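You operate a simulated robot arm through the tools that you are given. There is no shell and no other tool.

Carry out the task below with a simulated two-armed robot. There is one attempt and no reset: what you move stays moved.

JOB
Move the black wheel from the round blue holder to the red frame's post.
Fine: park the plain white cap on the narrow wooden table; the small silver collar goes under the wheel; push the cap home there; spin the wheel a quarter turn or more.

The check looks at the end state, three seconds after you hand in, the way a careful person would. Anything else that was tipped, shoved, dropped, spilled or broken makes it a failure. A push-on lid holds only when it is set on centred and level and pressed home; a screw cap is set on level and turned clockwise until tight.

ROBOT AND FRAMES
Two 7-joint arms with fingered hands on one trunk that stands fixed in place. Base frame: the origin is at the foot of the trunk, x ahead of it, y to its left, z up; the work surface is at about z = 0.74. Units: m, degrees, N and s.
The left shoulder is at [0.081, 0.241, 1.798], the right one opposite. With the tool pointing down near the work surface each hand reaches from about 0.1 to 0.72 m from the base axis, measured 20 degrees to its own side. Payload 4.9 kg a hand.
The tool frame of a hand sits at the grasp point between the pads (the TCP): z along the fingers, y along the line on which they close. The tips reach 0.032 m beyond it. The gripper opens to 0.2 m; its body begins 0.089 m behind the TCP. The gripper is a hand of 4 fingers: y runs from the thumb to the fingers, the wrist lies at [0, 0, -0.267] in the tool frame, and closing takes about 1.5 s.
Orientation is that of the tool frame in the base frame, as [roll, pitch, yaw] about the fixed x, y, z axes, in that order (R = Rz(yaw) Ry(pitch) Rx(roll)). With the fingers straight down and closing along the base's y, the tool's x points along the base's -x, its y along +y and its z along -z.

CONTROLS
- The arms move only by the tool move_arm. It takes "left_deltas", "right_deltas" or both (then of equal length, played together; a hand with none holds still); each is a list of rows, each an object (a shift or turn left out is 0, a gripper value left out holds the last) with "offset": the shift along the tool's x, y, z in mm, a list of three; "rot": the turn, a rotation vector about the tool's x, y, z in degrees, a list of three; "claw": the opening, from 0 (shut) to 1 (fully open). In form: [{"offset": [x, y, z], "rot": [rx, ry, rz], "claw": claw}, ...]. A call has 1 to 20 rows; each row shifts and turns the commanded pose from where the row before left it, along the tool's axes as they then stand. A row lasts 0.2 s, in which the tool goes at most 0.05 m and 8.6 degrees; a call with a longer step from one row to the next is refused whole, and so is a gripper value outside its range. Where a pose cannot be reached the arm comes as near as it can. A force on the tool above 90 N (or 10 N above the force at the start of the call, whichever is more), or a blocked arm, ends the call early, and 0.2 s more pass. The fingers move at their own pace (about 0.072 m/s each) and stop on an object; they squeeze with about 32 N. The grip force told is the motor's: it shows also when the fingers shut on nothing. Time passes only in rows, and 0.2 s behind the last, so rows that do not move let the fingers close. The reply holds the time, the measured pose of the TCP, the force on the tool along the base axes, the opening and the grip force, in the units named above and with some noise, with the torque about the TCP (base axes, N m) and any sound that the robot's microphone picked up, and new pictures: "pictures" is both (left out), scene, wrist or none (wrist: the cameras of the hands that moved).
- Cameras (640 x 400 px; columns grow to the right, rows downward): "scene" is now at [0.0976, 0.0041, 1.9362]; the picture's right is [0.06, -1.00, -0.00], its down [-0.87, -0.05, -0.49] and it looks along [0.49, 0.03, -0.87] (base axes); focal length 322 px, centre (320, 200). "left" rides on the left gripper at [-0.069, -0.069, -0.116] in its tool frame; the picture's right is [0.71, -0.71, 0.00], its down [0.54, 0.54, -0.64] and it looks along [0.45, 0.45, 0.77] (tool axes); focal length 226 px, centre (320, 200). "right" rides on the right gripper at [0.069, -0.069, -0.116] in its tool frame; the picture's right is [0.71, 0.71, 0.00], its down [-0.54, 0.54, -0.64] and it looks along [-0.45, 0.45, 0.77] (tool axes); focal length 226 px, centre (320, 200). There is no depth. A picture from a camera that has moved, and an enlarged one, comes with that camera's place and axes in the base frame and with its lens.
- move_column(by): slides the trunk up (or, below 0, down) by that many m; the arms and the scene camera ride with it, the base frame stays. It gives what a move gives, with no picture.
- set_grasp(shape, hand): the hand has 4 fingers and takes this shape, open, in about a second: jaw (thumb against the fingers, like two jaws); tri (thumb and two fingers); tip (a fingertip pinch); poke (one finger out to press); point (the index stretched); flat (the hand flat); cup (the hand cupped); fist (a fist). The gripper value then closes the fingers along that shape, each until it touches; the sizes above hold for jaw. It gives what a move gives, with no picture.
- head_to(pan, tilt): turns the head with the scene camera to pan (to the left, within 86 degrees either way) and tilt (down, from -29 to 69), counted from straight ahead of the robot. It gives what a move gives, and a new picture of the scene camera.
- zoom(camera, box): a new picture of the part [left, top, right, bottom] of that camera's present view, enlarged. It takes no simulated time.
- finish_job(): hands the job in; it is judged then, once.

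Places have to be worked out from the pictures, the camera data and where the tool is seen. Open the grippers and draw the arms clear of the work before you hand the job in, unless the task says otherwise.

The tools are called after "Emit:" by a JSON object that holds its "method" and its "body". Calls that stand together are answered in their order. move_arm: Moves the arms, as the interface text tells. Its arguments: {"type":"object","properties":{"left_deltas":{"type":"array","items":{"type":"object","properties":{"offset":{"type":"array","items":{"type":"number"}},"rot":{"type":"array","items":{"type":"number"}},"claw":{"type":"number"}}}},"right_deltas":{"type":"array","items":{"type":"object","properties":{"offset":{"type":"array","items":{"type":"number"}},"rot":{"type":"array","items":{"type":"number"}},"claw":{"type":"number"}}}},"pictures":{"type":"string","enum":["both","scene","wrist","none"]}},"required":[]} The other tools are called the same way: move_column (by) moves the trunk up or down; set_grasp (shape, hand) gives the hand a shape; head_to (pan, tilt) turns the head that bears the scene camera; zoom (camera, box) takes an enlarged picture of a part of a camera's view; finish_job () hands the job in.

At the start:

```text
time_s: 0.0
left_eef_pos: [0.7466, 0.2174, 1.211]
left_ee_rot: [-180.0, -0.1, 180.0]
left_ft_force: [0.5, 0.1, 0.6]
left_moment: [0.01, -0.01, 0.02]
left_width: 0.2001
left_grip_force: 0.0
left_shape: jaw
right_eef_pos: [0.5823, -0.4356, 1.1384]
right_ee_rot: [-179.9, -0.1, -180.0]
right_ft_force: [0.8, 0.6, 0.4]
right_moment: [-0.03, 0.02, 0.01]
right_width: 0.1999
right_grip_force: 0.0
right_shape: jaw
trunk travel left (down, up): [-0.705, 0.135]
head pan, tilt (commanded): [3.2, 60.6]
```

scene: 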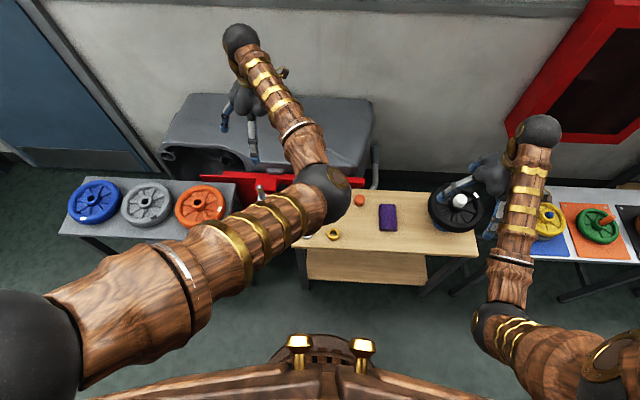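
right: 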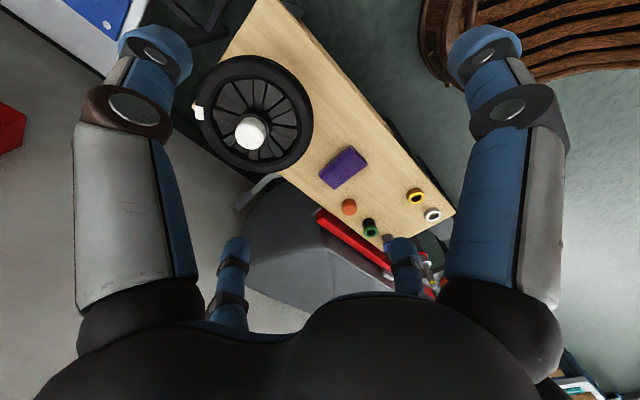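
left: 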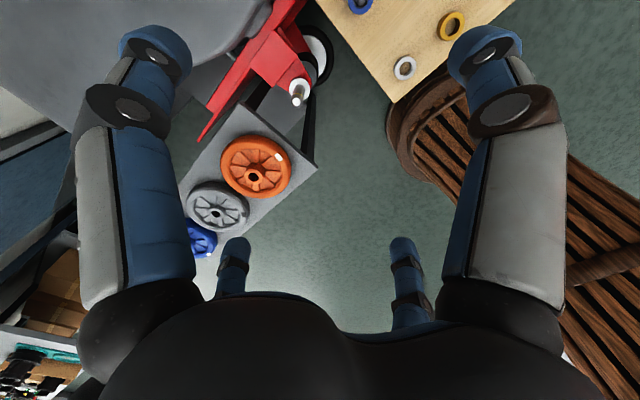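

I start by looking closer at the scene to find the wheel, holder, cap, collar and post.

Emit:
{"method": "zoom", "body": {"camera": "scene", "box": [400, 150, 640, 300]}}

Emit:
{"method": "zoom", "body": {"camera": "scene", "box": [200, 150, 440, 300]}}

Emit:
{"method": "zoom", "body": {"camera": "right", "box": [180, 40, 480, 300]}}

Emit:
{"method": "zoom", "body": {"camera": "left", "box": [180, 0, 500, 220]}}

```text
2.67 times, centred on (520, 225) of scene
camera zoom: at [0.0976, 0.0041, 1.9362], right [0.06, -1.0, 0.0], down [-0.87, -0.05, -0.49], along [0.49, 0.03, -0.87], focal length 860 px, centre (-213, 133)
```

zoom: 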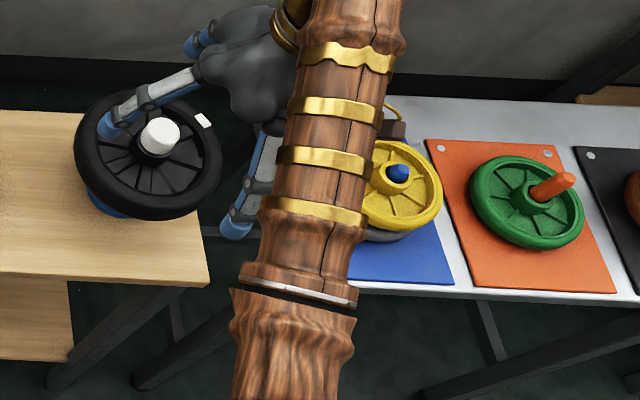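

```text
2.67 times, centred on (320, 225) of scene
camera zoom: at [0.0976, 0.0041, 1.9362], right [0.06, -1.0, 0.0], down [-0.87, -0.05, -0.49], along [0.49, 0.03, -0.87], focal length 860 px, centre (320, 133)
```

zoom: 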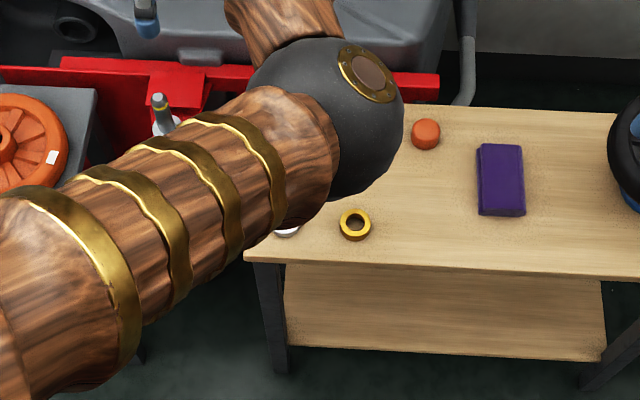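

```text
1.54 times, centred on (330, 170) of right
camera zoom: at [0.5132, -0.5046, 1.2551], right [-0.71, 0.71, 0.0], down [0.54, 0.54, 0.64], along [0.45, 0.45, -0.77], focal length 348 px, centre (305, 246)
```

zoom: 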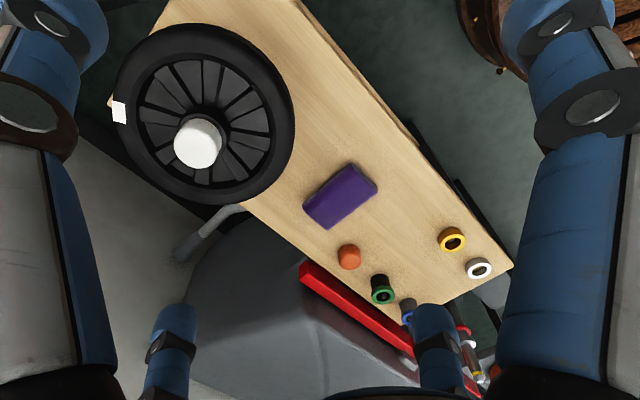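

```text
1.82 times, centred on (340, 110) of left
camera zoom: at [0.816, 0.1471, 1.3267], right [-0.71, -0.71, 0.0], down [-0.54, 0.54, 0.64], along [-0.45, 0.46, -0.77], focal length 411 px, centre (284, 364)
```

zoom: 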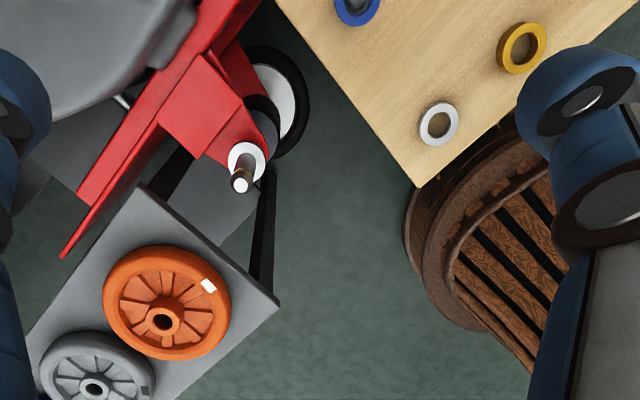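

The left arm blocks the view of the red frame's post and the collars. I'll turn the head to look at both sides first.

Emit:
{"method": "head_to", "body": {"pan": 35, "tilt": 50}}

Emit:
{"method": "head_to", "body": {"pan": -40, "tilt": 50}}

Emit:
{"method": "head_to", "body": {"pan": 0, "tilt": 69}}

```text
time_s: 1.0
left_eef_pos: [0.7477, 0.2171, 1.2106]
left_ee_rot: [180.0, -0.2, 179.9]
left_ft_force: [0.4, -0.2, -0.7]
left_moment: [0.03, 0.04, 0.03]
left_width: 0.1995
left_grip_force: 0.0
left_shape: jaw
right_eef_pos: [0.5829, -0.4353, 1.139]
right_ee_rot: [-179.9, 0.1, 180.0]
right_ft_force: [-0.4, -0.4, 0.0]
right_moment: [-0.05, -0.01, 0.04]
right_width: 0.1999
right_grip_force: 0.1
right_shape: jaw
trunk travel left (down, up): [-0.705, 0.135]
head pan, tilt (commanded): [35.0, 50.0]
camera scene: at [0.0948, 0.0444, 1.9494], right [0.57, -0.82, 0.0], down [-0.63, -0.44, -0.64], along [0.53, 0.37, -0.77], focal length 322 px, centre (320, 200)
```

scene: 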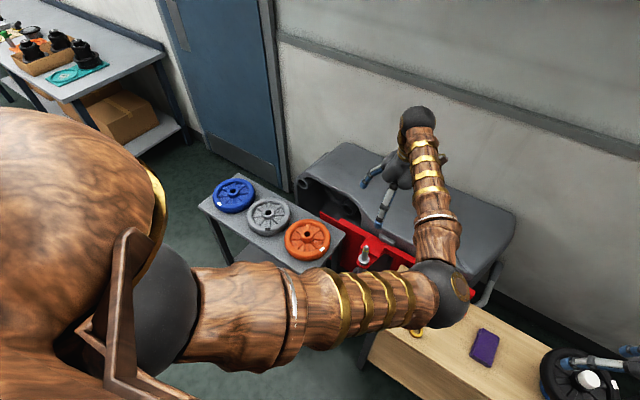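

```text
time_s: 2.4
left_eef_pos: [0.746, 0.2173, 1.2112]
left_ee_rot: [-180.0, -0.1, 179.9]
left_ft_force: [-0.7, -0.3, -0.2]
left_moment: [0.01, 0.0, 0.02]
left_width: 0.1999
left_grip_force: 0.0
left_shape: jaw
right_eef_pos: [0.5833, -0.435, 1.1394]
right_ee_rot: [179.9, 0.0, -179.9]
right_ft_force: [-0.8, -1.1, -0.3]
right_moment: [-0.02, -0.02, -0.02]
right_width: 0.2001
right_grip_force: 0.0
right_shape: jaw
trunk travel left (down, up): [-0.705, 0.135]
head pan, tilt (commanded): [-40.0, 50.0]
camera scene: at [0.0908, -0.0491, 1.9494], right [-0.64, -0.77, 0.0], down [-0.59, 0.49, -0.64], along [0.49, -0.41, -0.77], focal length 322 px, centre (320, 200)
```

scene: 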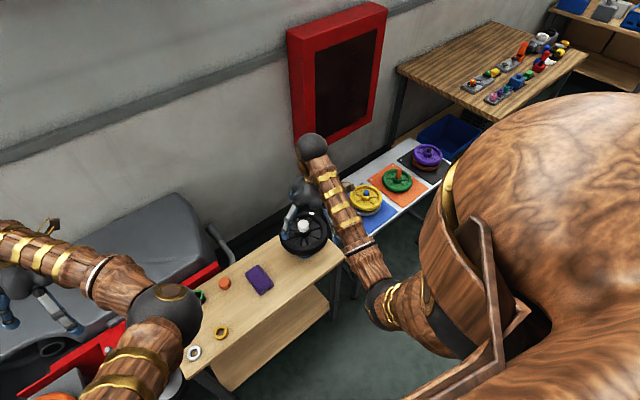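

```text
time_s: 3.5
left_eef_pos: [0.7468, 0.2178, 1.2115]
left_ee_rot: [179.9, -0.1, 179.9]
left_ft_force: [0.5, 0.2, -0.5]
left_moment: [0.0, 0.03, -0.01]
left_width: 0.2
left_grip_force: 0.0
left_shape: jaw
right_eef_pos: [0.5815, -0.436, 1.1392]
right_ee_rot: [-179.9, 0.0, -179.9]
right_ft_force: [-0.2, -0.6, -0.3]
right_moment: [-0.02, -0.01, 0.02]
right_width: 0.1997
right_grip_force: 0.1
right_shape: jaw
trunk travel left (down, up): [-0.705, 0.135]
head pan, tilt (commanded): [0.0, 68.8]
camera scene: at [0.0876, 0.0003, 1.9275], right [0.0, -1.0, 0.0], down [-0.93, 0.0, -0.36], along [0.36, 0.0, -0.93], focal length 322 px, centre (320, 200)
```

scene: 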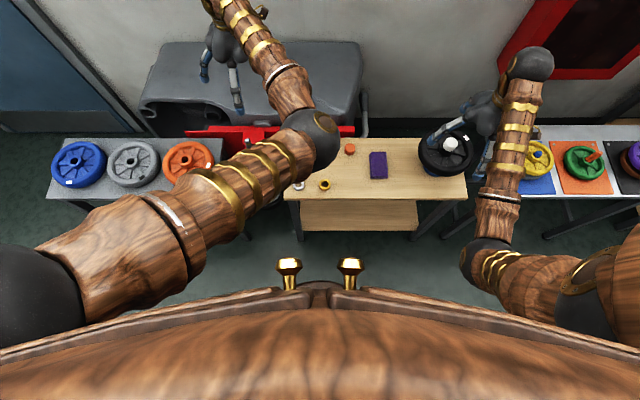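

The post on the red frame stands upright at about (0.75, 0.285), its tip near z 0.85; the wheel is near (0.72, -0.48). I lift both hands and draw them back to clear the view before lowering the trunk for reach.

Emit:
{"method": "move_arm", "body": {"left_deltas": [{"offset": [0, 0, -45]}, {"offset": [0, 0, -45]}, {"offset": [40, 25, 0]}, {"offset": [40, 25, 0]}, {"offset": [40, 25, 0]}, {"offset": [40, 25, 0]}, {"offset": [40, 25, 0]}, {"offset": [40, 25, 0]}, {"offset": [40, 25, 0]}], "right_deltas": [{"offset": [0, 0, -45]}, {"offset": [0, 0, -45]}, {"offset": [0, 0, -45]}, {"offset": [20, -5, -20]}, {"offset": [20, -5, 0]}, {"offset": [20, -5, 0]}, {"offset": [20, -5, 0]}, {"offset": [20, -5, 0]}, {"offset": [20, -5, 0]}], "pictures": "both"}}

```text
time_s: 5.5
left_eef_pos: [0.4678, 0.3926, 1.2983]
left_ee_rot: [-180.0, 0.0, 179.9]
left_ft_force: [-0.4, 0.3, 0.9]
left_moment: [-0.02, -0.02, -0.01]
left_width: 0.1999
left_grip_force: 0.1
left_shape: jaw
right_eef_pos: [0.4606, -0.4639, 1.2945]
right_ee_rot: [180.0, 0.1, -180.0]
right_ft_force: [-0.3, -0.2, 0.8]
right_moment: [-0.03, -0.02, -0.02]
right_width: 0.2002
right_grip_force: 0.1
right_shape: jaw
trunk travel left (down, up): [-0.705, 0.135]
head pan, tilt (commanded): [0.0, 68.8]
camera scene: at [0.0847, 0.0008, 1.9276], right [0.0, -1.0, 0.0], down [-0.93, 0.0, -0.36], along [0.36, 0.0, -0.93], focal length 322 px, centre (320, 200)
camera right: at [0.3898, -0.534, 1.4108], right [-0.71, 0.71, 0.0], down [0.54, 0.54, 0.64], along [0.46, 0.45, -0.77], focal length 226 px, centre (320, 200)
camera left: at [0.5365, 0.3222, 1.4149], right [-0.71, -0.71, 0.0], down [-0.54, 0.54, 0.64], along [-0.45, 0.46, -0.77], focal length 226 px, centre (320, 200)
```

scene: 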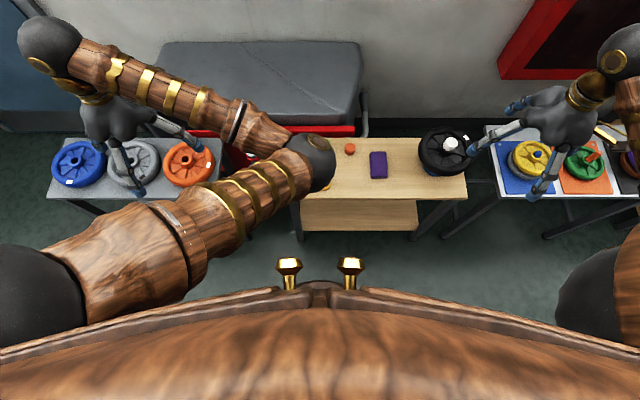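
right: 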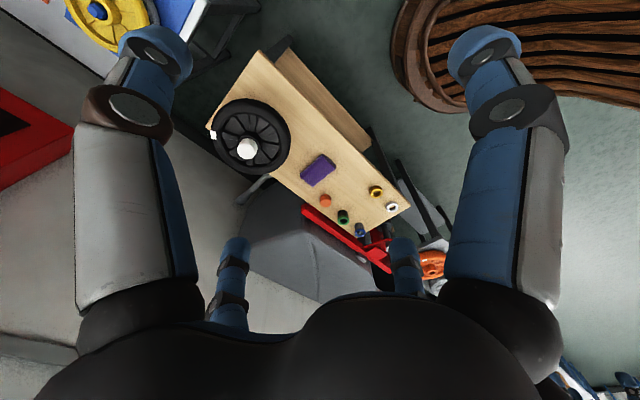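
left: 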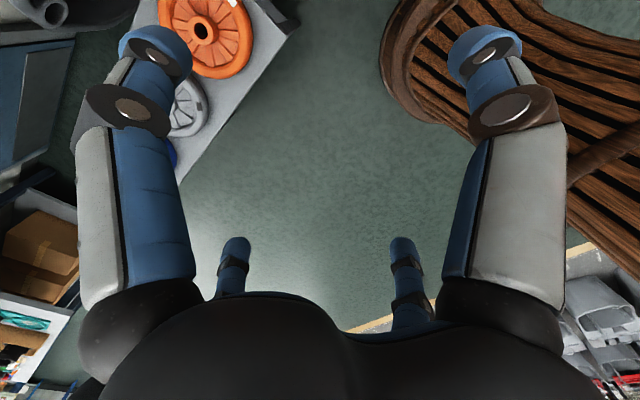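

Let me zoom into the right wrist camera's view of the table's small parts.

Emit:
{"method": "zoom", "body": {"camera": "right", "box": [290, 150, 450, 250]}}

Emit:
{"method": "zoom", "body": {"camera": "right", "box": [190, 90, 310, 190]}}

Emit:
{"method": "zoom", "body": {"camera": "scene", "box": [180, 100, 500, 260]}}

```text
4.00 times, centred on (370, 200) of right
camera zoom: at [0.3898, -0.534, 1.4108], right [-0.71, 0.71, 0.0], down [0.54, 0.54, 0.64], along [0.46, 0.45, -0.77], focal length 904 px, centre (120, 200)
```

zoom: 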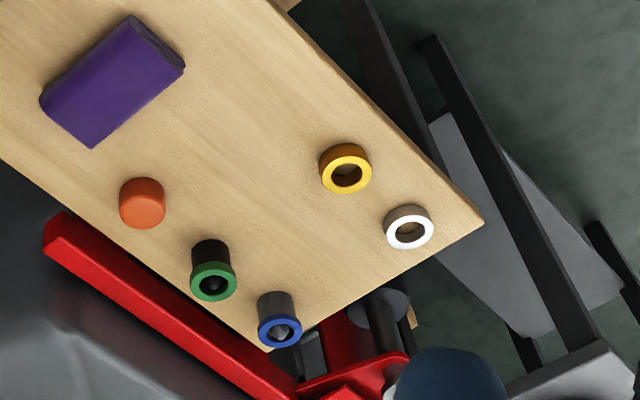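

```text
4.00 times, centred on (250, 140) of right
camera zoom: at [0.3898, -0.534, 1.4108], right [-0.71, 0.71, 0.0], down [0.54, 0.54, 0.64], along [0.46, 0.45, -0.77], focal length 904 px, centre (600, 440)
```

zoom: 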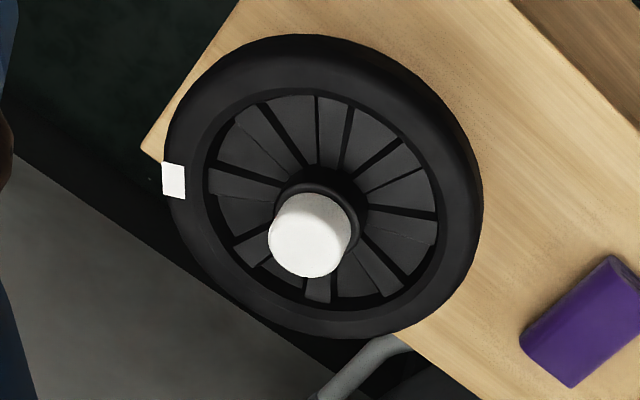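

```text
2.00 times, centred on (340, 180) of scene
camera zoom: at [0.0847, 0.0008, 1.9276], right [0.0, -1.0, 0.0], down [-0.93, 0.0, -0.36], along [0.36, 0.0, -0.93], focal length 645 px, centre (280, 240)
```

zoom: 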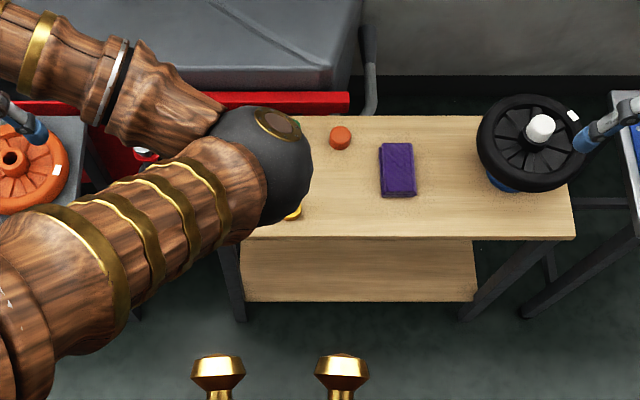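

The collar (silver ring) is at about (0.61, 0.08) on the table's left end, the orange cap, bushings and yellow ring are distractors. I lower the trunk in a first step of 0.25 m (hands stay well above everything).

Emit:
{"method": "move_column", "body": {"by": -0.25}}

Emit:
{"method": "head_to", "body": {"pan": 0, "tilt": 55}}

```text
time_s: 8.1
left_eef_pos: [0.4698, 0.3916, 1.0492]
left_ee_rot: [179.9, 0.0, 179.9]
left_ft_force: [-0.5, -0.1, 0.4]
left_moment: [0.01, 0.02, -0.01]
left_width: 0.1999
left_grip_force: 0.0
left_shape: jaw
right_eef_pos: [0.4615, -0.4648, 1.0443]
right_ee_rot: [-180.0, 0.0, -180.0]
right_ft_force: [-0.3, 1.2, 0.1]
right_moment: [0.0, 0.0, -0.03]
right_width: 0.1997
right_grip_force: 0.0
right_shape: jaw
trunk travel left (down, up): [-0.455, 0.385]
head pan, tilt (commanded): [0.0, 68.8]
```

```text
time_s: 8.8
left_eef_pos: [0.4703, 0.3916, 1.0489]
left_ee_rot: [180.0, -0.1, 179.9]
left_ft_force: [0.1, 0.1, -0.5]
left_moment: [0.05, -0.02, -0.01]
left_width: 0.1997
left_grip_force: 0.0
left_shape: jaw
right_eef_pos: [0.4621, -0.4637, 1.0441]
right_ee_rot: [-179.9, 0.0, 180.0]
right_ft_force: [0.2, -0.1, 0.3]
right_moment: [-0.03, -0.02, -0.03]
right_width: 0.1999
right_grip_force: 0.1
right_shape: jaw
trunk travel left (down, up): [-0.455, 0.385]
head pan, tilt (commanded): [0.0, 55.0]
camera scene: at [0.1036, 0.0004, 1.6929], right [0.0, -1.0, 0.0], down [-0.82, 0.0, -0.57], along [0.57, 0.0, -0.82], focal length 322 px, centre (320, 200)
```

scene: 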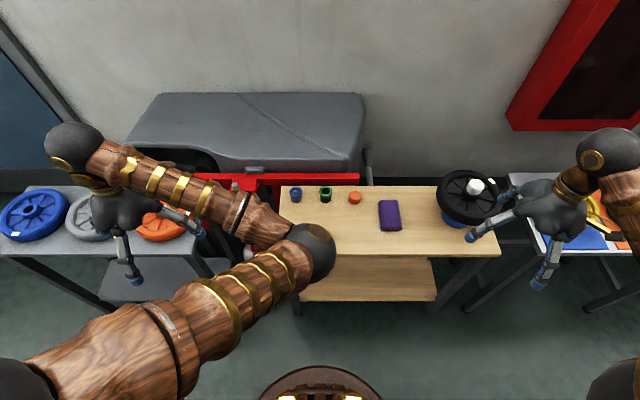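

Next I raise both hands (and swing the left outward), then lower the trunk further.

Emit:
{"method": "move_arm", "body": {"left_deltas": [{"offset": [0, 10, -45]}, {"offset": [0, 20, -45]}, {"offset": [0, 20, -45]}, {"offset": [0, 20, -40]}, {"offset": [0, 20, -25]}], "right_deltas": [{"offset": [0, 0, -45]}, {"offset": [0, 0, -45]}, {"offset": [0, 0, -45]}, {"offset": [0, 0, -40]}, {"offset": [0, 0, -25]}], "pictures": "none"}}

Emit:
{"method": "move_column", "body": {"by": -0.2}}

Emit:
{"method": "head_to", "body": {"pan": 0, "tilt": 50}}

```text
time_s: 10.1
left_eef_pos: [0.4691, 0.4849, 1.2478]
left_ee_rot: [-179.9, -0.2, 179.9]
left_ft_force: [-0.1, 1.0, 0.0]
left_moment: [0.0, -0.01, -0.02]
left_width: 0.1998
left_grip_force: 0.0
left_shape: jaw
right_eef_pos: [0.4643, -0.4638, 1.2418]
right_ee_rot: [-179.9, 0.0, 180.0]
right_ft_force: [0.3, -0.2, 0.3]
right_moment: [-0.04, 0.01, -0.01]
right_width: 0.2001
right_grip_force: 0.1
right_shape: jaw
trunk travel left (down, up): [-0.455, 0.385]
head pan, tilt (commanded): [0.0, 55.0]
```

```text
time_s: 12.2
left_eef_pos: [0.4692, 0.4845, 1.0474]
left_ee_rot: [180.0, -0.1, 179.9]
left_ft_force: [-0.5, 0.4, 0.3]
left_moment: [-0.01, 0.02, -0.01]
left_width: 0.2
left_grip_force: 0.0
left_shape: jaw
right_eef_pos: [0.4637, -0.4661, 1.041]
right_ee_rot: [180.0, 0.0, -180.0]
right_ft_force: [-0.6, 0.0, -0.4]
right_moment: [0.04, -0.01, 0.03]
right_width: 0.1998
right_grip_force: 0.0
right_shape: jaw
trunk travel left (down, up): [-0.255, 0.585]
head pan, tilt (commanded): [0.0, 55.0]
```

```text
time_s: 12.9
left_eef_pos: [0.4689, 0.4834, 1.049]
left_ee_rot: [-180.0, 0.0, 180.0]
left_ft_force: [-0.8, -0.1, -0.1]
left_moment: [-0.03, -0.01, 0.01]
left_width: 0.1998
left_grip_force: 0.1
left_shape: jaw
right_eef_pos: [0.4626, -0.4653, 1.0419]
right_ee_rot: [180.0, 0.0, 179.9]
right_ft_force: [-0.4, -1.0, -0.6]
right_moment: [0.02, 0.02, 0.0]
right_width: 0.2
right_grip_force: 0.2
right_shape: jaw
trunk travel left (down, up): [-0.255, 0.585]
head pan, tilt (commanded): [0.0, 50.0]
camera scene: at [0.1085, 0.0004, 1.4994], right [0.0, -1.0, 0.0], down [-0.77, 0.0, -0.64], along [0.64, 0.0, -0.77], focal length 322 px, centre (320, 200)
```

scene: 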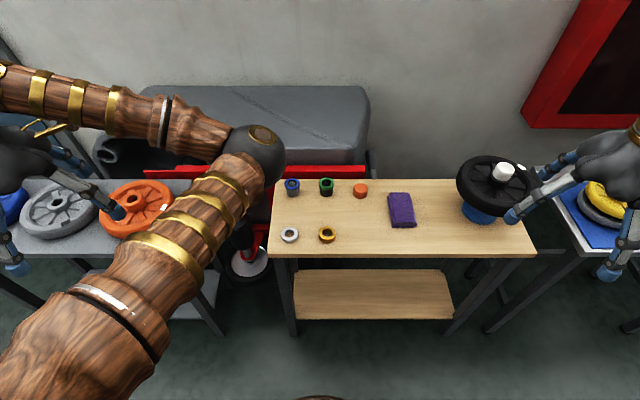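

Now the table is clear in view. Zoom in on the wheel and on the small parts.

Emit:
{"method": "zoom", "body": {"camera": "scene", "box": [430, 130, 560, 240]}}

Emit:
{"method": "zoom", "body": {"camera": "scene", "box": [260, 160, 420, 260]}}

Emit:
{"method": "zoom", "body": {"camera": "right", "box": [170, 40, 470, 280]}}

```text
3.64 times, centred on (495, 185) of scene
camera zoom: at [0.1085, 0.0004, 1.4994], right [0.0, -1.0, 0.0], down [-0.77, 0.0, -0.64], along [0.64, 0.0, -0.77], focal length 1173 px, centre (-316, 254)
```

zoom: 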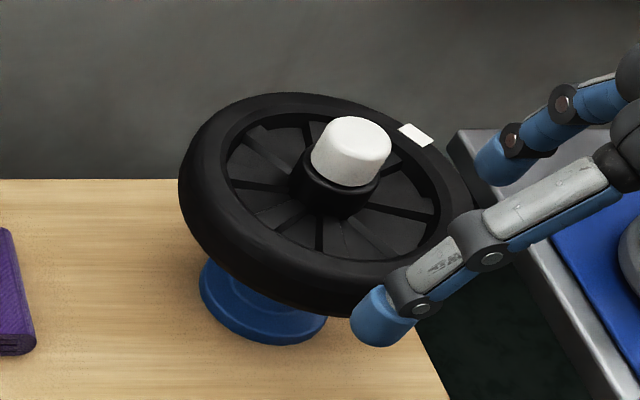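

```text
4.00 times, centred on (340, 210) of scene
camera zoom: at [0.1085, 0.0004, 1.4994], right [0.0, -1.0, 0.0], down [-0.77, 0.0, -0.64], along [0.64, 0.0, -0.77], focal length 1290 px, centre (240, 160)
```

zoom: 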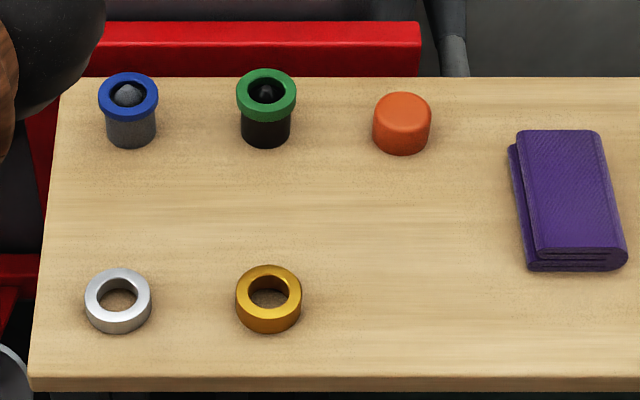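

```text
1.67 times, centred on (320, 160) of right
camera zoom: at [0.3932, -0.5344, 1.1581], right [-0.71, 0.71, 0.0], down [0.54, 0.54, 0.64], along [0.45, 0.45, -0.77], focal length 377 px, centre (320, 267)
```

zoom: 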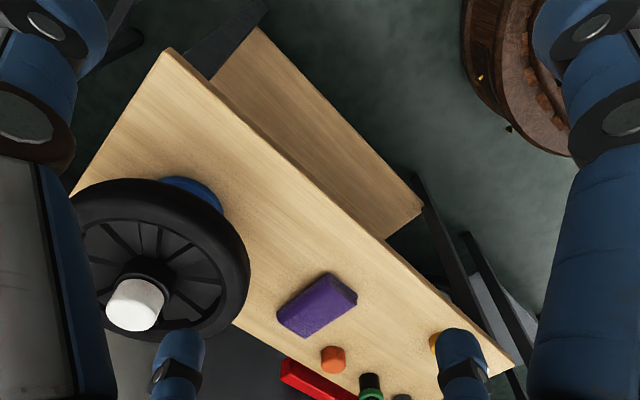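

Zoom further onto the cap/hub to get heights.

Emit:
{"method": "zoom", "body": {"camera": "scene", "box": [465, 145, 535, 200]}}

Emit:
{"method": "zoom", "body": {"camera": "right", "box": [190, 170, 290, 250]}}

```text
7.27 times, centred on (500, 172) of scene
camera zoom: at [0.1085, 0.0004, 1.4994], right [0.0, -1.0, 0.0], down [-0.77, 0.0, -0.64], along [0.64, 0.0, -0.77], focal length 2345 px, centre (-989, 400)
```

zoom: 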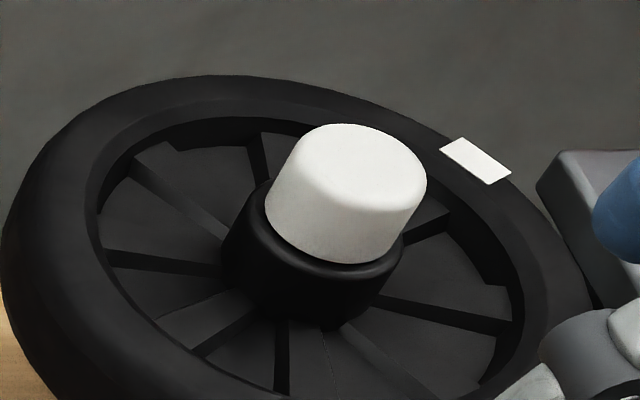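

```text
5.00 times, centred on (240, 210) of right
camera zoom: at [0.3932, -0.5344, 1.1581], right [-0.71, 0.71, 0.0], down [0.54, 0.54, 0.64], along [0.45, 0.45, -0.77], focal length 1130 px, centre (720, 150)
```

zoom: 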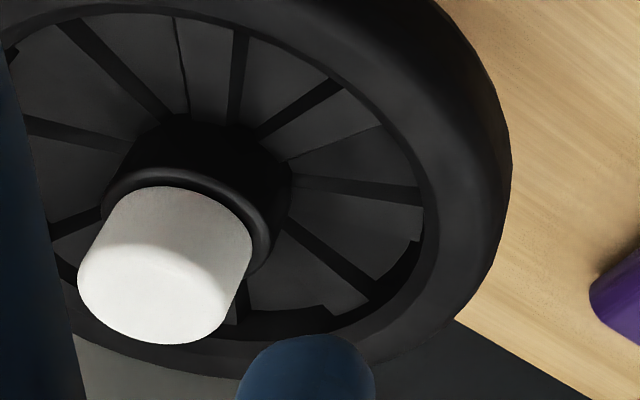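

The fingers seem arranged around the palm; I test-close the right hand in free air to learn how they move.

Emit:
{"method": "move_arm", "body": {"right_deltas": [{"claw": 0.4}, {"claw": 0.4}, {"claw": 0.4}, {"claw": 0.4}, {"claw": 0.4}, {"claw": 0.4}], "pictures": "both"}}

```text
time_s: 14.3
left_eef_pos: [0.4695, 0.4824, 1.0494]
left_ee_rot: [180.0, -0.2, 179.9]
left_ft_force: [-0.1, -0.2, 0.2]
left_moment: [-0.03, -0.02, -0.02]
left_width: 0.2
left_grip_force: 0.0
left_shape: jaw
right_eef_pos: [0.4637, -0.465, 1.0423]
right_ee_rot: [179.9, 0.0, 180.0]
right_ft_force: [-0.4, 0.5, -0.9]
right_moment: [-0.03, 0.03, 0.01]
right_width: 0.0805
right_grip_force: 0.1
right_shape: jaw
trunk travel left (down, up): [-0.255, 0.585]
head pan, tilt (commanded): [0.0, 50.0]
camera scene: at [0.1085, 0.0004, 1.4994], right [0.0, -1.0, 0.0], down [-0.77, 0.0, -0.64], along [0.64, 0.0, -0.77], focal length 322 px, centre (320, 200)
camera right: at [0.3933, -0.5344, 1.1581], right [-0.71, 0.71, 0.0], down [0.54, 0.54, 0.64], along [0.45, 0.45, -0.77], focal length 226 px, centre (320, 200)
```

scene: 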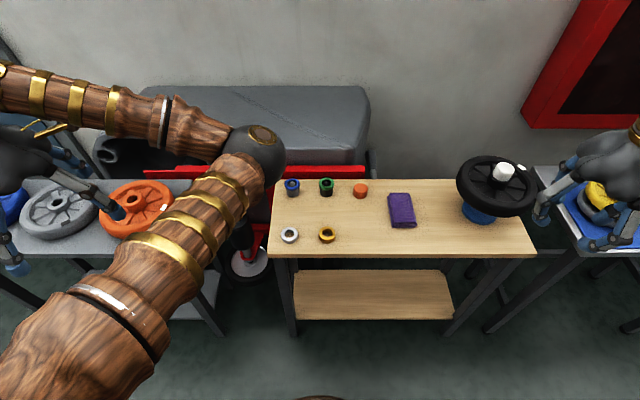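
right: 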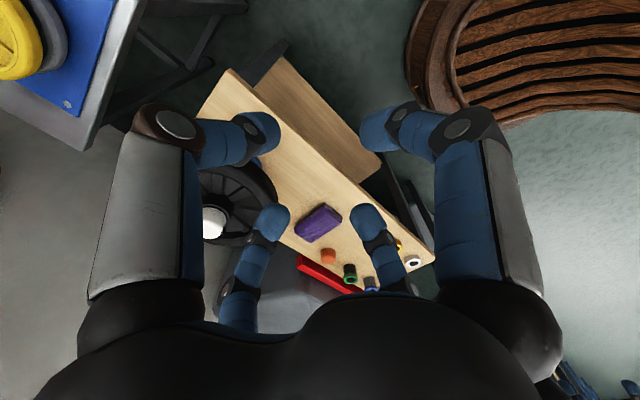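

The four fingers close radially (a self-centring grip). I move the right hand over the cap at about (0.704, -0.476), staying at z 1.04, opening ~0.1 m.

Emit:
{"method": "move_arm", "body": {"right_deltas": [{"offset": [-40, -2, 0], "claw": 0.5}, {"offset": [-40, -2, 0]}, {"offset": [-40, -2, 0]}, {"offset": [-40, -2, 0]}, {"offset": [-40, -2, 0]}, {"offset": [-40, -1, 0]}, {"offset": [0, 0, 0]}], "pictures": "both"}}

```text
time_s: 15.9
left_eef_pos: [0.468, 0.4821, 1.0486]
left_ee_rot: [-180.0, -0.1, -180.0]
left_ft_force: [0.1, 0.4, 0.7]
left_moment: [0.03, -0.01, 0.0]
left_width: 0.1998
left_grip_force: 0.2
left_shape: jaw
right_eef_pos: [0.7026, -0.4753, 1.0458]
right_ee_rot: [-180.0, 0.0, 180.0]
right_ft_force: [-0.8, -0.9, 0.7]
right_moment: [0.03, -0.01, 0.04]
right_width: 0.0997
right_grip_force: 0.0
right_shape: jaw
trunk travel left (down, up): [-0.255, 0.585]
head pan, tilt (commanded): [0.0, 50.0]
camera scene: at [0.1074, -0.0001, 1.4995], right [0.0, -1.0, 0.0], down [-0.77, 0.0, -0.64], along [0.64, 0.0, -0.77], focal length 322 px, centre (320, 200)
camera right: at [0.6328, -0.5448, 1.1608], right [-0.71, 0.71, 0.0], down [0.54, 0.54, 0.64], along [0.46, 0.45, -0.77], focal length 226 px, centre (320, 200)
```

scene: 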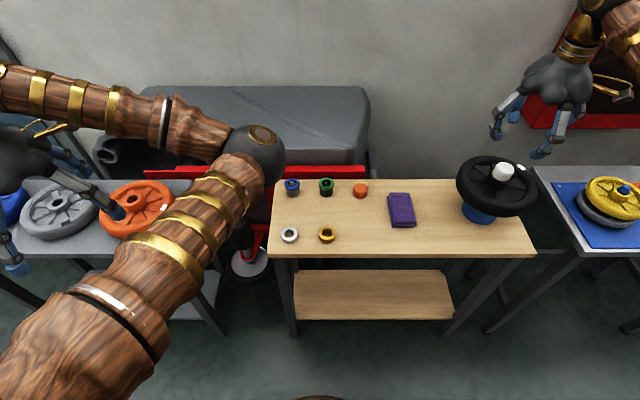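
right: 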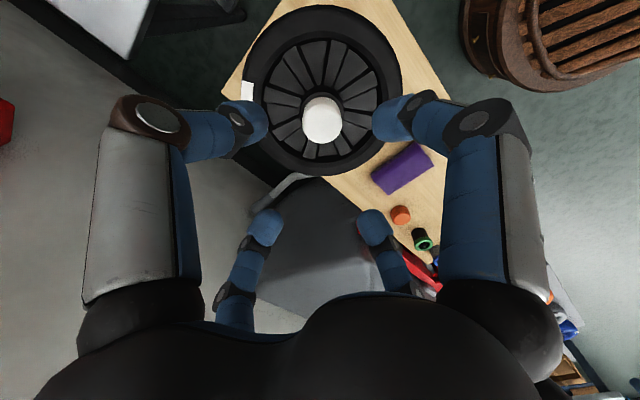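

Zoom in on the wrist view to fine-centre over the cap.

Emit:
{"method": "zoom", "body": {"camera": "right", "box": [240, 70, 400, 170]}}

Emit:
{"method": "zoom", "body": {"camera": "scene", "box": [450, 140, 550, 230]}}

```text
4.00 times, centred on (320, 120) of right
camera zoom: at [0.6328, -0.5448, 1.1608], right [-0.71, 0.71, 0.0], down [0.54, 0.54, 0.64], along [0.46, 0.45, -0.77], focal length 904 px, centre (320, 520)
```

zoom: 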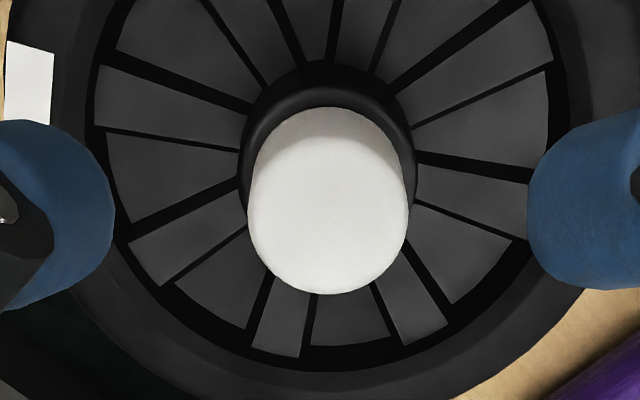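

```text
4.44 times, centred on (500, 185) of scene
camera zoom: at [0.1074, -0.0001, 1.4995], right [0.0, -1.0, 0.0], down [-0.77, 0.0, -0.64], along [0.64, 0.0, -0.77], focal length 1433 px, centre (-480, 267)
```

zoom: 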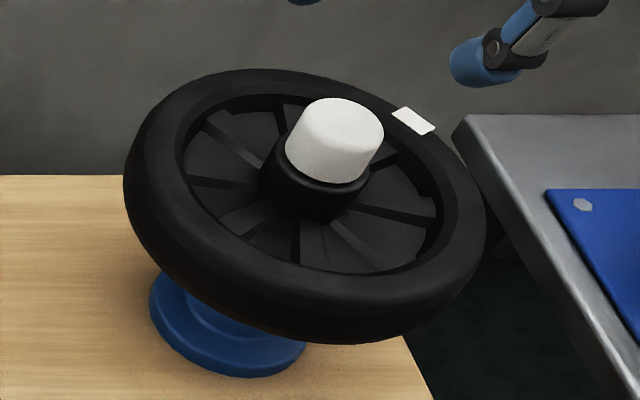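

The hand is centred over the cap within about 1 mm. I descend so the fingertips come to the level of the cap's lower half (tips ≈ 0.90), watching forces.

Emit:
{"method": "move_arm", "body": {"right_deltas": [{"offset": [0, 0, 30]}, {"offset": [0, 0, 30]}, {"offset": [0, 0, 25]}, {"offset": [0, 0, 20]}, {"offset": [0, 0, 8]}, {"offset": [0, 0, 0]}], "pictures": "both"}}

Emit:
{"method": "zoom", "body": {"camera": "scene", "box": [450, 120, 550, 210]}}

```text
time_s: 17.3
left_eef_pos: [0.4689, 0.4831, 1.0477]
left_ee_rot: [179.9, -0.1, 179.9]
left_ft_force: [-0.3, 0.8, -0.3]
left_moment: [-0.04, 0.0, 0.01]
left_width: 0.2
left_grip_force: 0.1
left_shape: jaw
right_eef_pos: [0.7025, -0.4762, 0.9292]
right_ee_rot: [-180.0, 0.0, -180.0]
right_ft_force: [0.6, 0.2, -0.5]
right_moment: [-0.02, -0.01, -0.02]
right_width: 0.1
right_grip_force: 0.0
right_shape: jaw
trunk travel left (down, up): [-0.255, 0.585]
head pan, tilt (commanded): [0.0, 50.0]
camera scene: at [0.1087, 0.0005, 1.4994], right [0.0, -1.0, 0.0], down [-0.77, 0.0, -0.64], along [0.64, 0.0, -0.77], focal length 322 px, centre (320, 200)
camera right: at [0.6328, -0.5462, 1.0458], right [-0.71, 0.71, 0.0], down [0.54, 0.54, 0.64], along [0.45, 0.45, -0.77], focal length 226 px, centre (320, 200)
```

scene: 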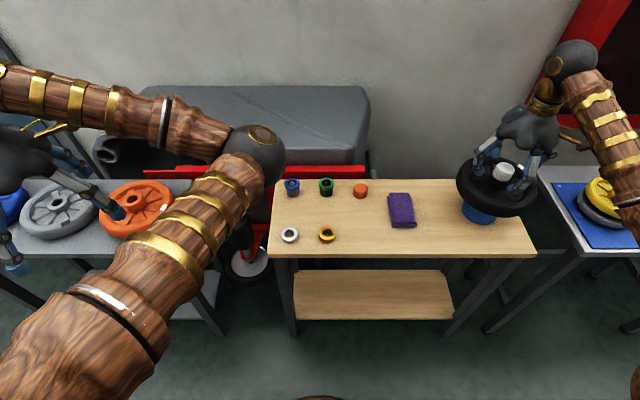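
right: 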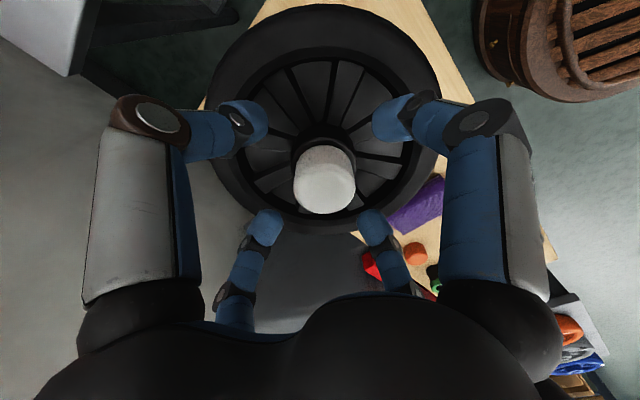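

```text
4.44 times, centred on (500, 165) of scene
camera zoom: at [0.1087, 0.0005, 1.4994], right [0.0, -1.0, 0.0], down [-0.77, 0.0, -0.64], along [0.64, 0.0, -0.77], focal length 1433 px, centre (-480, 356)
```

zoom: 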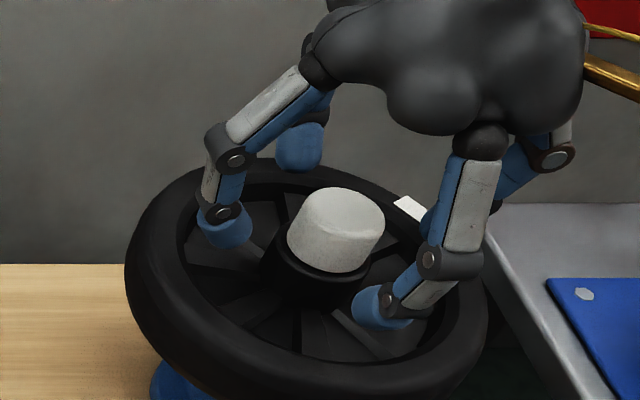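

Fingertips surround the cap just above the hub's top (≈0.885). I go down 4 mm and close.

Emit:
{"method": "move_arm", "body": {"right_deltas": [{"offset": [0, 0, 4]}, {"claw": 0.1}, {"claw": 0.1}, {"claw": 0.1}, {"claw": 0.1}, {"claw": 0.0}, {"claw": 0.0}, {"claw": 0.0}, {"claw": 0.0}], "pictures": "both"}}

Emit:
{"method": "zoom", "body": {"camera": "scene", "box": [450, 120, 550, 210]}}

```text
time_s: 19.3
left_eef_pos: [0.4696, 0.4839, 1.0492]
left_ee_rot: [-179.9, 0.1, 179.9]
left_ft_force: [-0.4, -0.6, 0.3]
left_moment: [0.0, 0.0, 0.01]
left_width: 0.2
left_grip_force: 0.1
left_shape: jaw
right_eef_pos: [0.7024, -0.4765, 0.9254]
right_ee_rot: [-179.9, 0.0, -179.9]
right_ft_force: [-1.1, 0.2, -0.3]
right_moment: [0.14, 0.15, 0.06]
right_width: 0.0363
right_grip_force: 31.8
right_shape: jaw
trunk travel left (down, up): [-0.255, 0.585]
head pan, tilt (commanded): [0.0, 50.0]
camera scene: at [0.1085, 0.0004, 1.4994], right [0.0, -1.0, 0.0], down [-0.77, 0.0, -0.64], along [0.64, 0.0, -0.77], focal length 322 px, centre (320, 200)
camera right: at [0.6326, -0.5456, 1.0413], right [-0.71, 0.71, 0.0], down [0.54, 0.54, 0.64], along [0.45, 0.45, -0.77], focal length 226 px, centre (320, 200)
```

scene: 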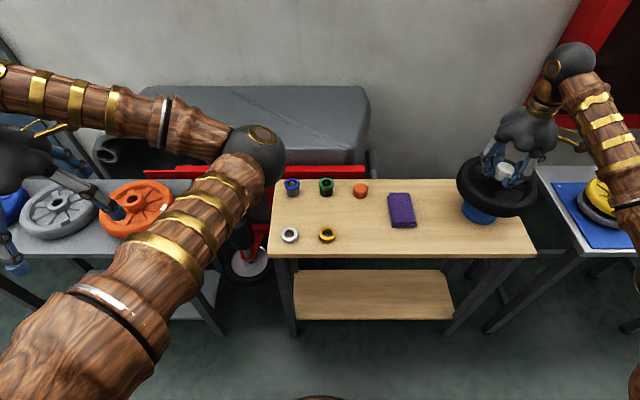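
right: 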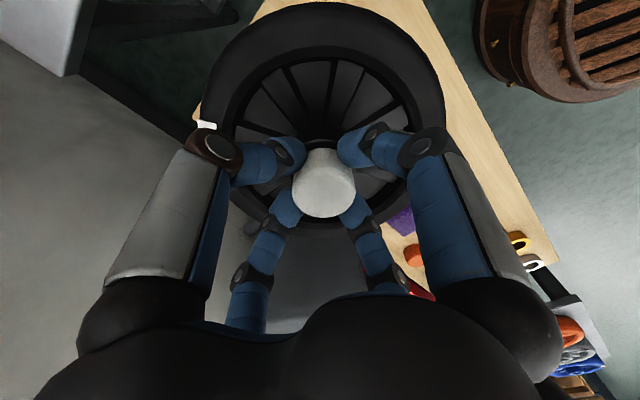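

```text
4.44 times, centred on (500, 165) of scene
camera zoom: at [0.1085, 0.0004, 1.4994], right [0.0, -1.0, 0.0], down [-0.77, 0.0, -0.64], along [0.64, 0.0, -0.77], focal length 1433 px, centre (-480, 356)
```

zoom: 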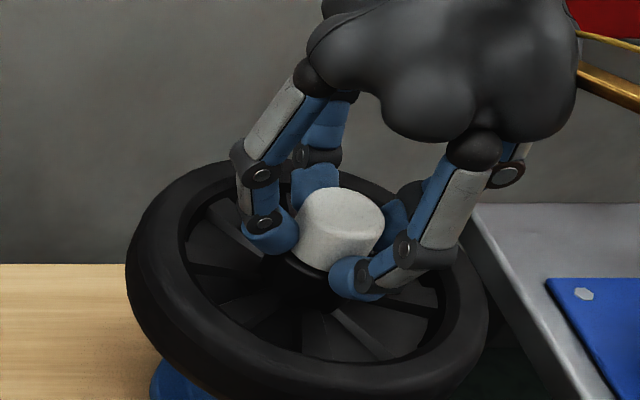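

Gripped (width 0.036, 32 N). I pull straight up in small steps to draw the cap off.

Emit:
{"method": "move_arm", "body": {"right_deltas": [{"offset": [0, 0, -6]}, {"offset": [0, 0, -6]}, {"offset": [0, 0, -8]}, {"offset": [0, 0, -10]}, {"offset": [0, 0, -15]}, {"offset": [0, 0, -15]}, {"offset": [0, 0, 0]}], "pictures": "both"}}

Emit:
{"method": "zoom", "body": {"camera": "scene", "box": [450, 110, 550, 220]}}

```text
time_s: 20.9
left_eef_pos: [0.4702, 0.4832, 1.0486]
left_ee_rot: [180.0, -0.2, 180.0]
left_ft_force: [0.2, -0.5, 0.3]
left_moment: [0.02, -0.02, -0.02]
left_width: 0.2
left_grip_force: 0.0
left_shape: jaw
right_eef_pos: [0.7036, -0.4777, 0.9846]
right_ee_rot: [180.0, -0.2, -179.9]
right_ft_force: [0.1, 0.6, -8.0]
right_moment: [-0.01, -0.01, 0.01]
right_width: 0.036
right_grip_force: 31.9
right_shape: jaw
trunk travel left (down, up): [-0.255, 0.585]
head pan, tilt (commanded): [0.0, 50.0]
camera scene: at [0.1097, -0.0003, 1.4993], right [0.0, -1.0, 0.0], down [-0.77, 0.0, -0.64], along [0.64, 0.0, -0.77], focal length 322 px, centre (320, 200)
camera right: at [0.6332, -0.5467, 1.0993], right [-0.71, 0.71, 0.0], down [0.54, 0.54, 0.64], along [0.45, 0.45, -0.77], focal length 226 px, centre (320, 200)
```

scene: 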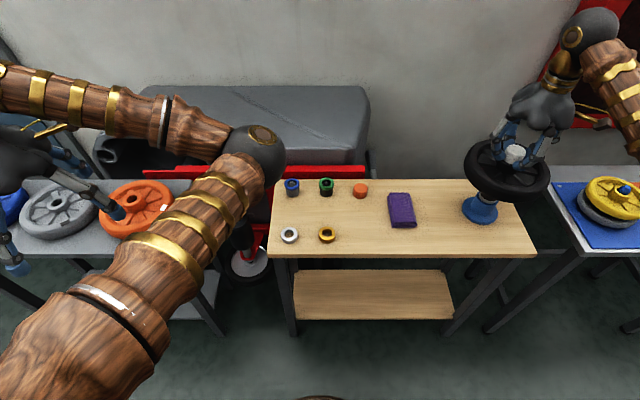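
right: 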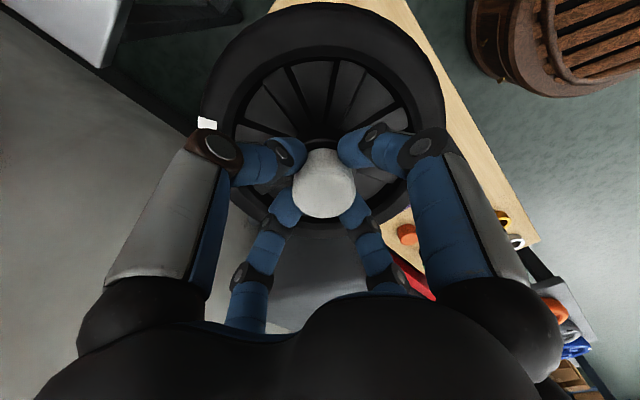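

```text
3.64 times, centred on (500, 165) of scene
camera zoom: at [0.1097, -0.0003, 1.4993], right [0.0, -1.0, 0.0], down [-0.77, 0.0, -0.64], along [0.64, 0.0, -0.77], focal length 1173 px, centre (-334, 327)
```

zoom: 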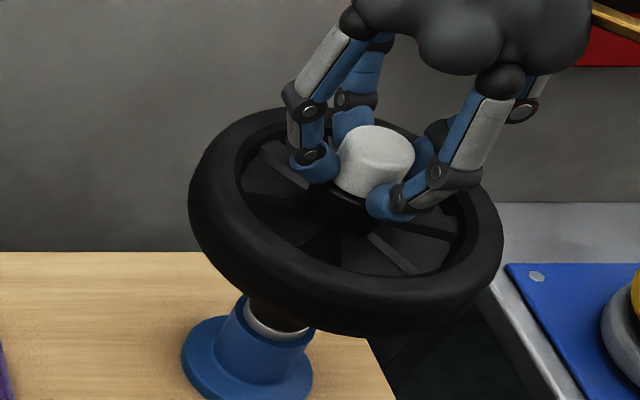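

The wheel came up along with the cap (8 N load). I look closely at what holds them together before doing anything else.

Emit:
{"method": "zoom", "body": {"camera": "scene", "box": [490, 130, 540, 180]}}

Emit:
{"method": "zoom", "body": {"camera": "right", "box": [250, 110, 390, 230]}}

Emit:
{"method": "zoom", "body": {"camera": "scene", "box": [450, 170, 530, 240]}}

```text
8.00 times, centred on (515, 155) of scene
camera zoom: at [0.1097, -0.0003, 1.4993], right [0.0, -1.0, 0.0], down [-0.77, 0.0, -0.64], along [0.64, 0.0, -0.77], focal length 2580 px, centre (-1240, 560)
```

zoom: 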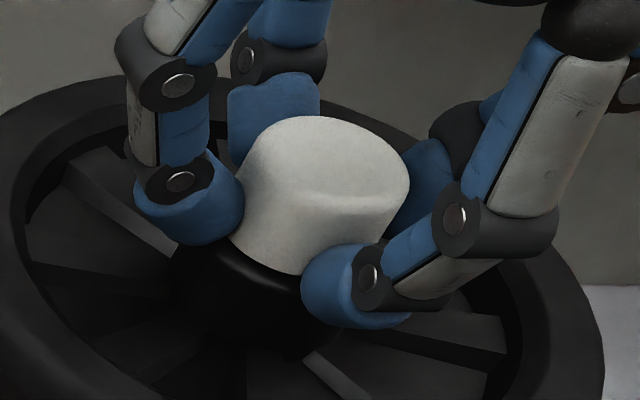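

```text
3.33 times, centred on (320, 170) of right
camera zoom: at [0.6332, -0.5467, 1.0993], right [-0.71, 0.71, 0.0], down [0.54, 0.54, 0.64], along [0.45, 0.45, -0.77], focal length 754 px, centre (320, 300)
```

zoom: 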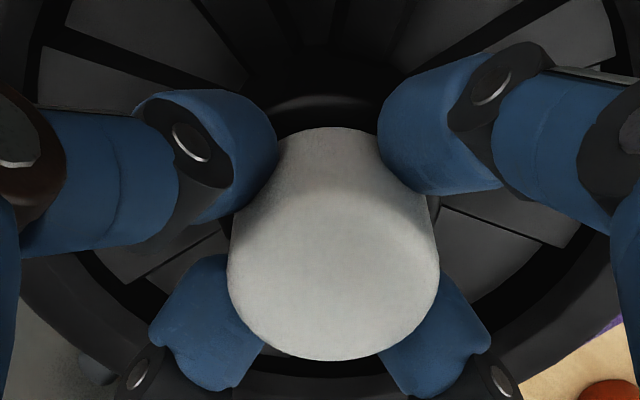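

```text
5.71 times, centred on (490, 205) of scene
camera zoom: at [0.1097, -0.0003, 1.4993], right [0.0, -1.0, 0.0], down [-0.77, 0.0, -0.64], along [0.64, 0.0, -0.77], focal length 1843 px, centre (-651, 171)
```

zoom: 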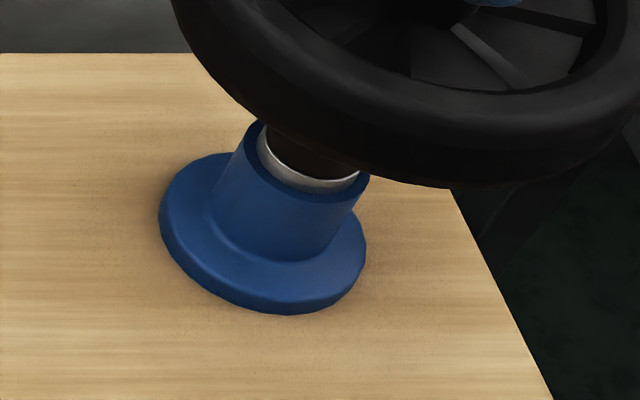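

The fingertips may have caught the hub's top edge. I lower everything straight back onto the holder gently, to re-grip higher on the cap.

Emit:
{"method": "move_arm", "body": {"right_deltas": [{"offset": [0, 0, 12]}, {"offset": [0, 0, 12]}, {"offset": [0, 0, 12]}, {"offset": [0, 0, 10]}, {"offset": [0, 0, 6]}, {"offset": [0, 0, 4]}, {"offset": [0, 0, 2]}, {"offset": [0, 0, 1]}, {"offset": [0, 0, 0]}], "pictures": "scene"}}

Emit:
{"method": "zoom", "body": {"camera": "scene", "box": [450, 120, 550, 230]}}

```text
time_s: 22.9
left_eef_pos: [0.4698, 0.4834, 1.049]
left_ee_rot: [-180.0, 0.0, 179.9]
left_ft_force: [-0.4, -0.6, 0.0]
left_moment: [0.02, -0.02, 0.0]
left_width: 0.2001
left_grip_force: 0.0
left_shape: jaw
right_eef_pos: [0.7018, -0.4773, 0.926]
right_ee_rot: [180.0, 0.0, 180.0]
right_ft_force: [0.1, 0.3, 3.7]
right_moment: [0.01, 0.11, 0.02]
right_width: 0.0361
right_grip_force: 32.2
right_shape: jaw
trunk travel left (down, up): [-0.255, 0.585]
head pan, tilt (commanded): [0.0, 50.0]
camera scene: at [0.1081, 0.0007, 1.4995], right [0.0, -1.0, 0.0], down [-0.77, 0.0, -0.64], along [0.64, 0.0, -0.77], focal length 322 px, centre (320, 200)
```

scene: 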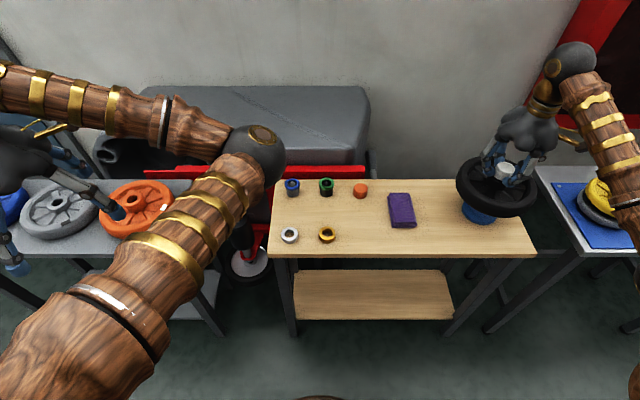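

```text
3.64 times, centred on (500, 175) of scene
camera zoom: at [0.1081, 0.0007, 1.4995], right [0.0, -1.0, 0.0], down [-0.77, 0.0, -0.64], along [0.64, 0.0, -0.77], focal length 1173 px, centre (-334, 291)
```

zoom: 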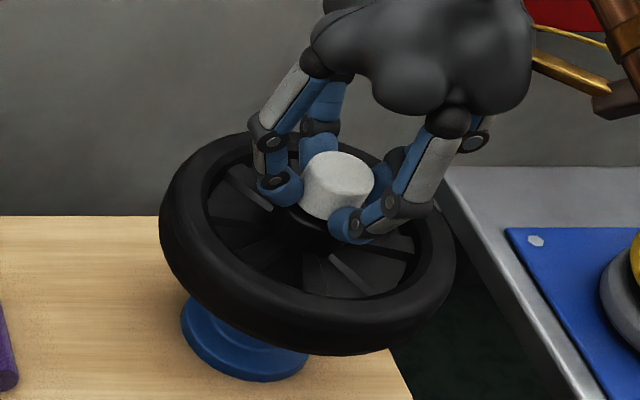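

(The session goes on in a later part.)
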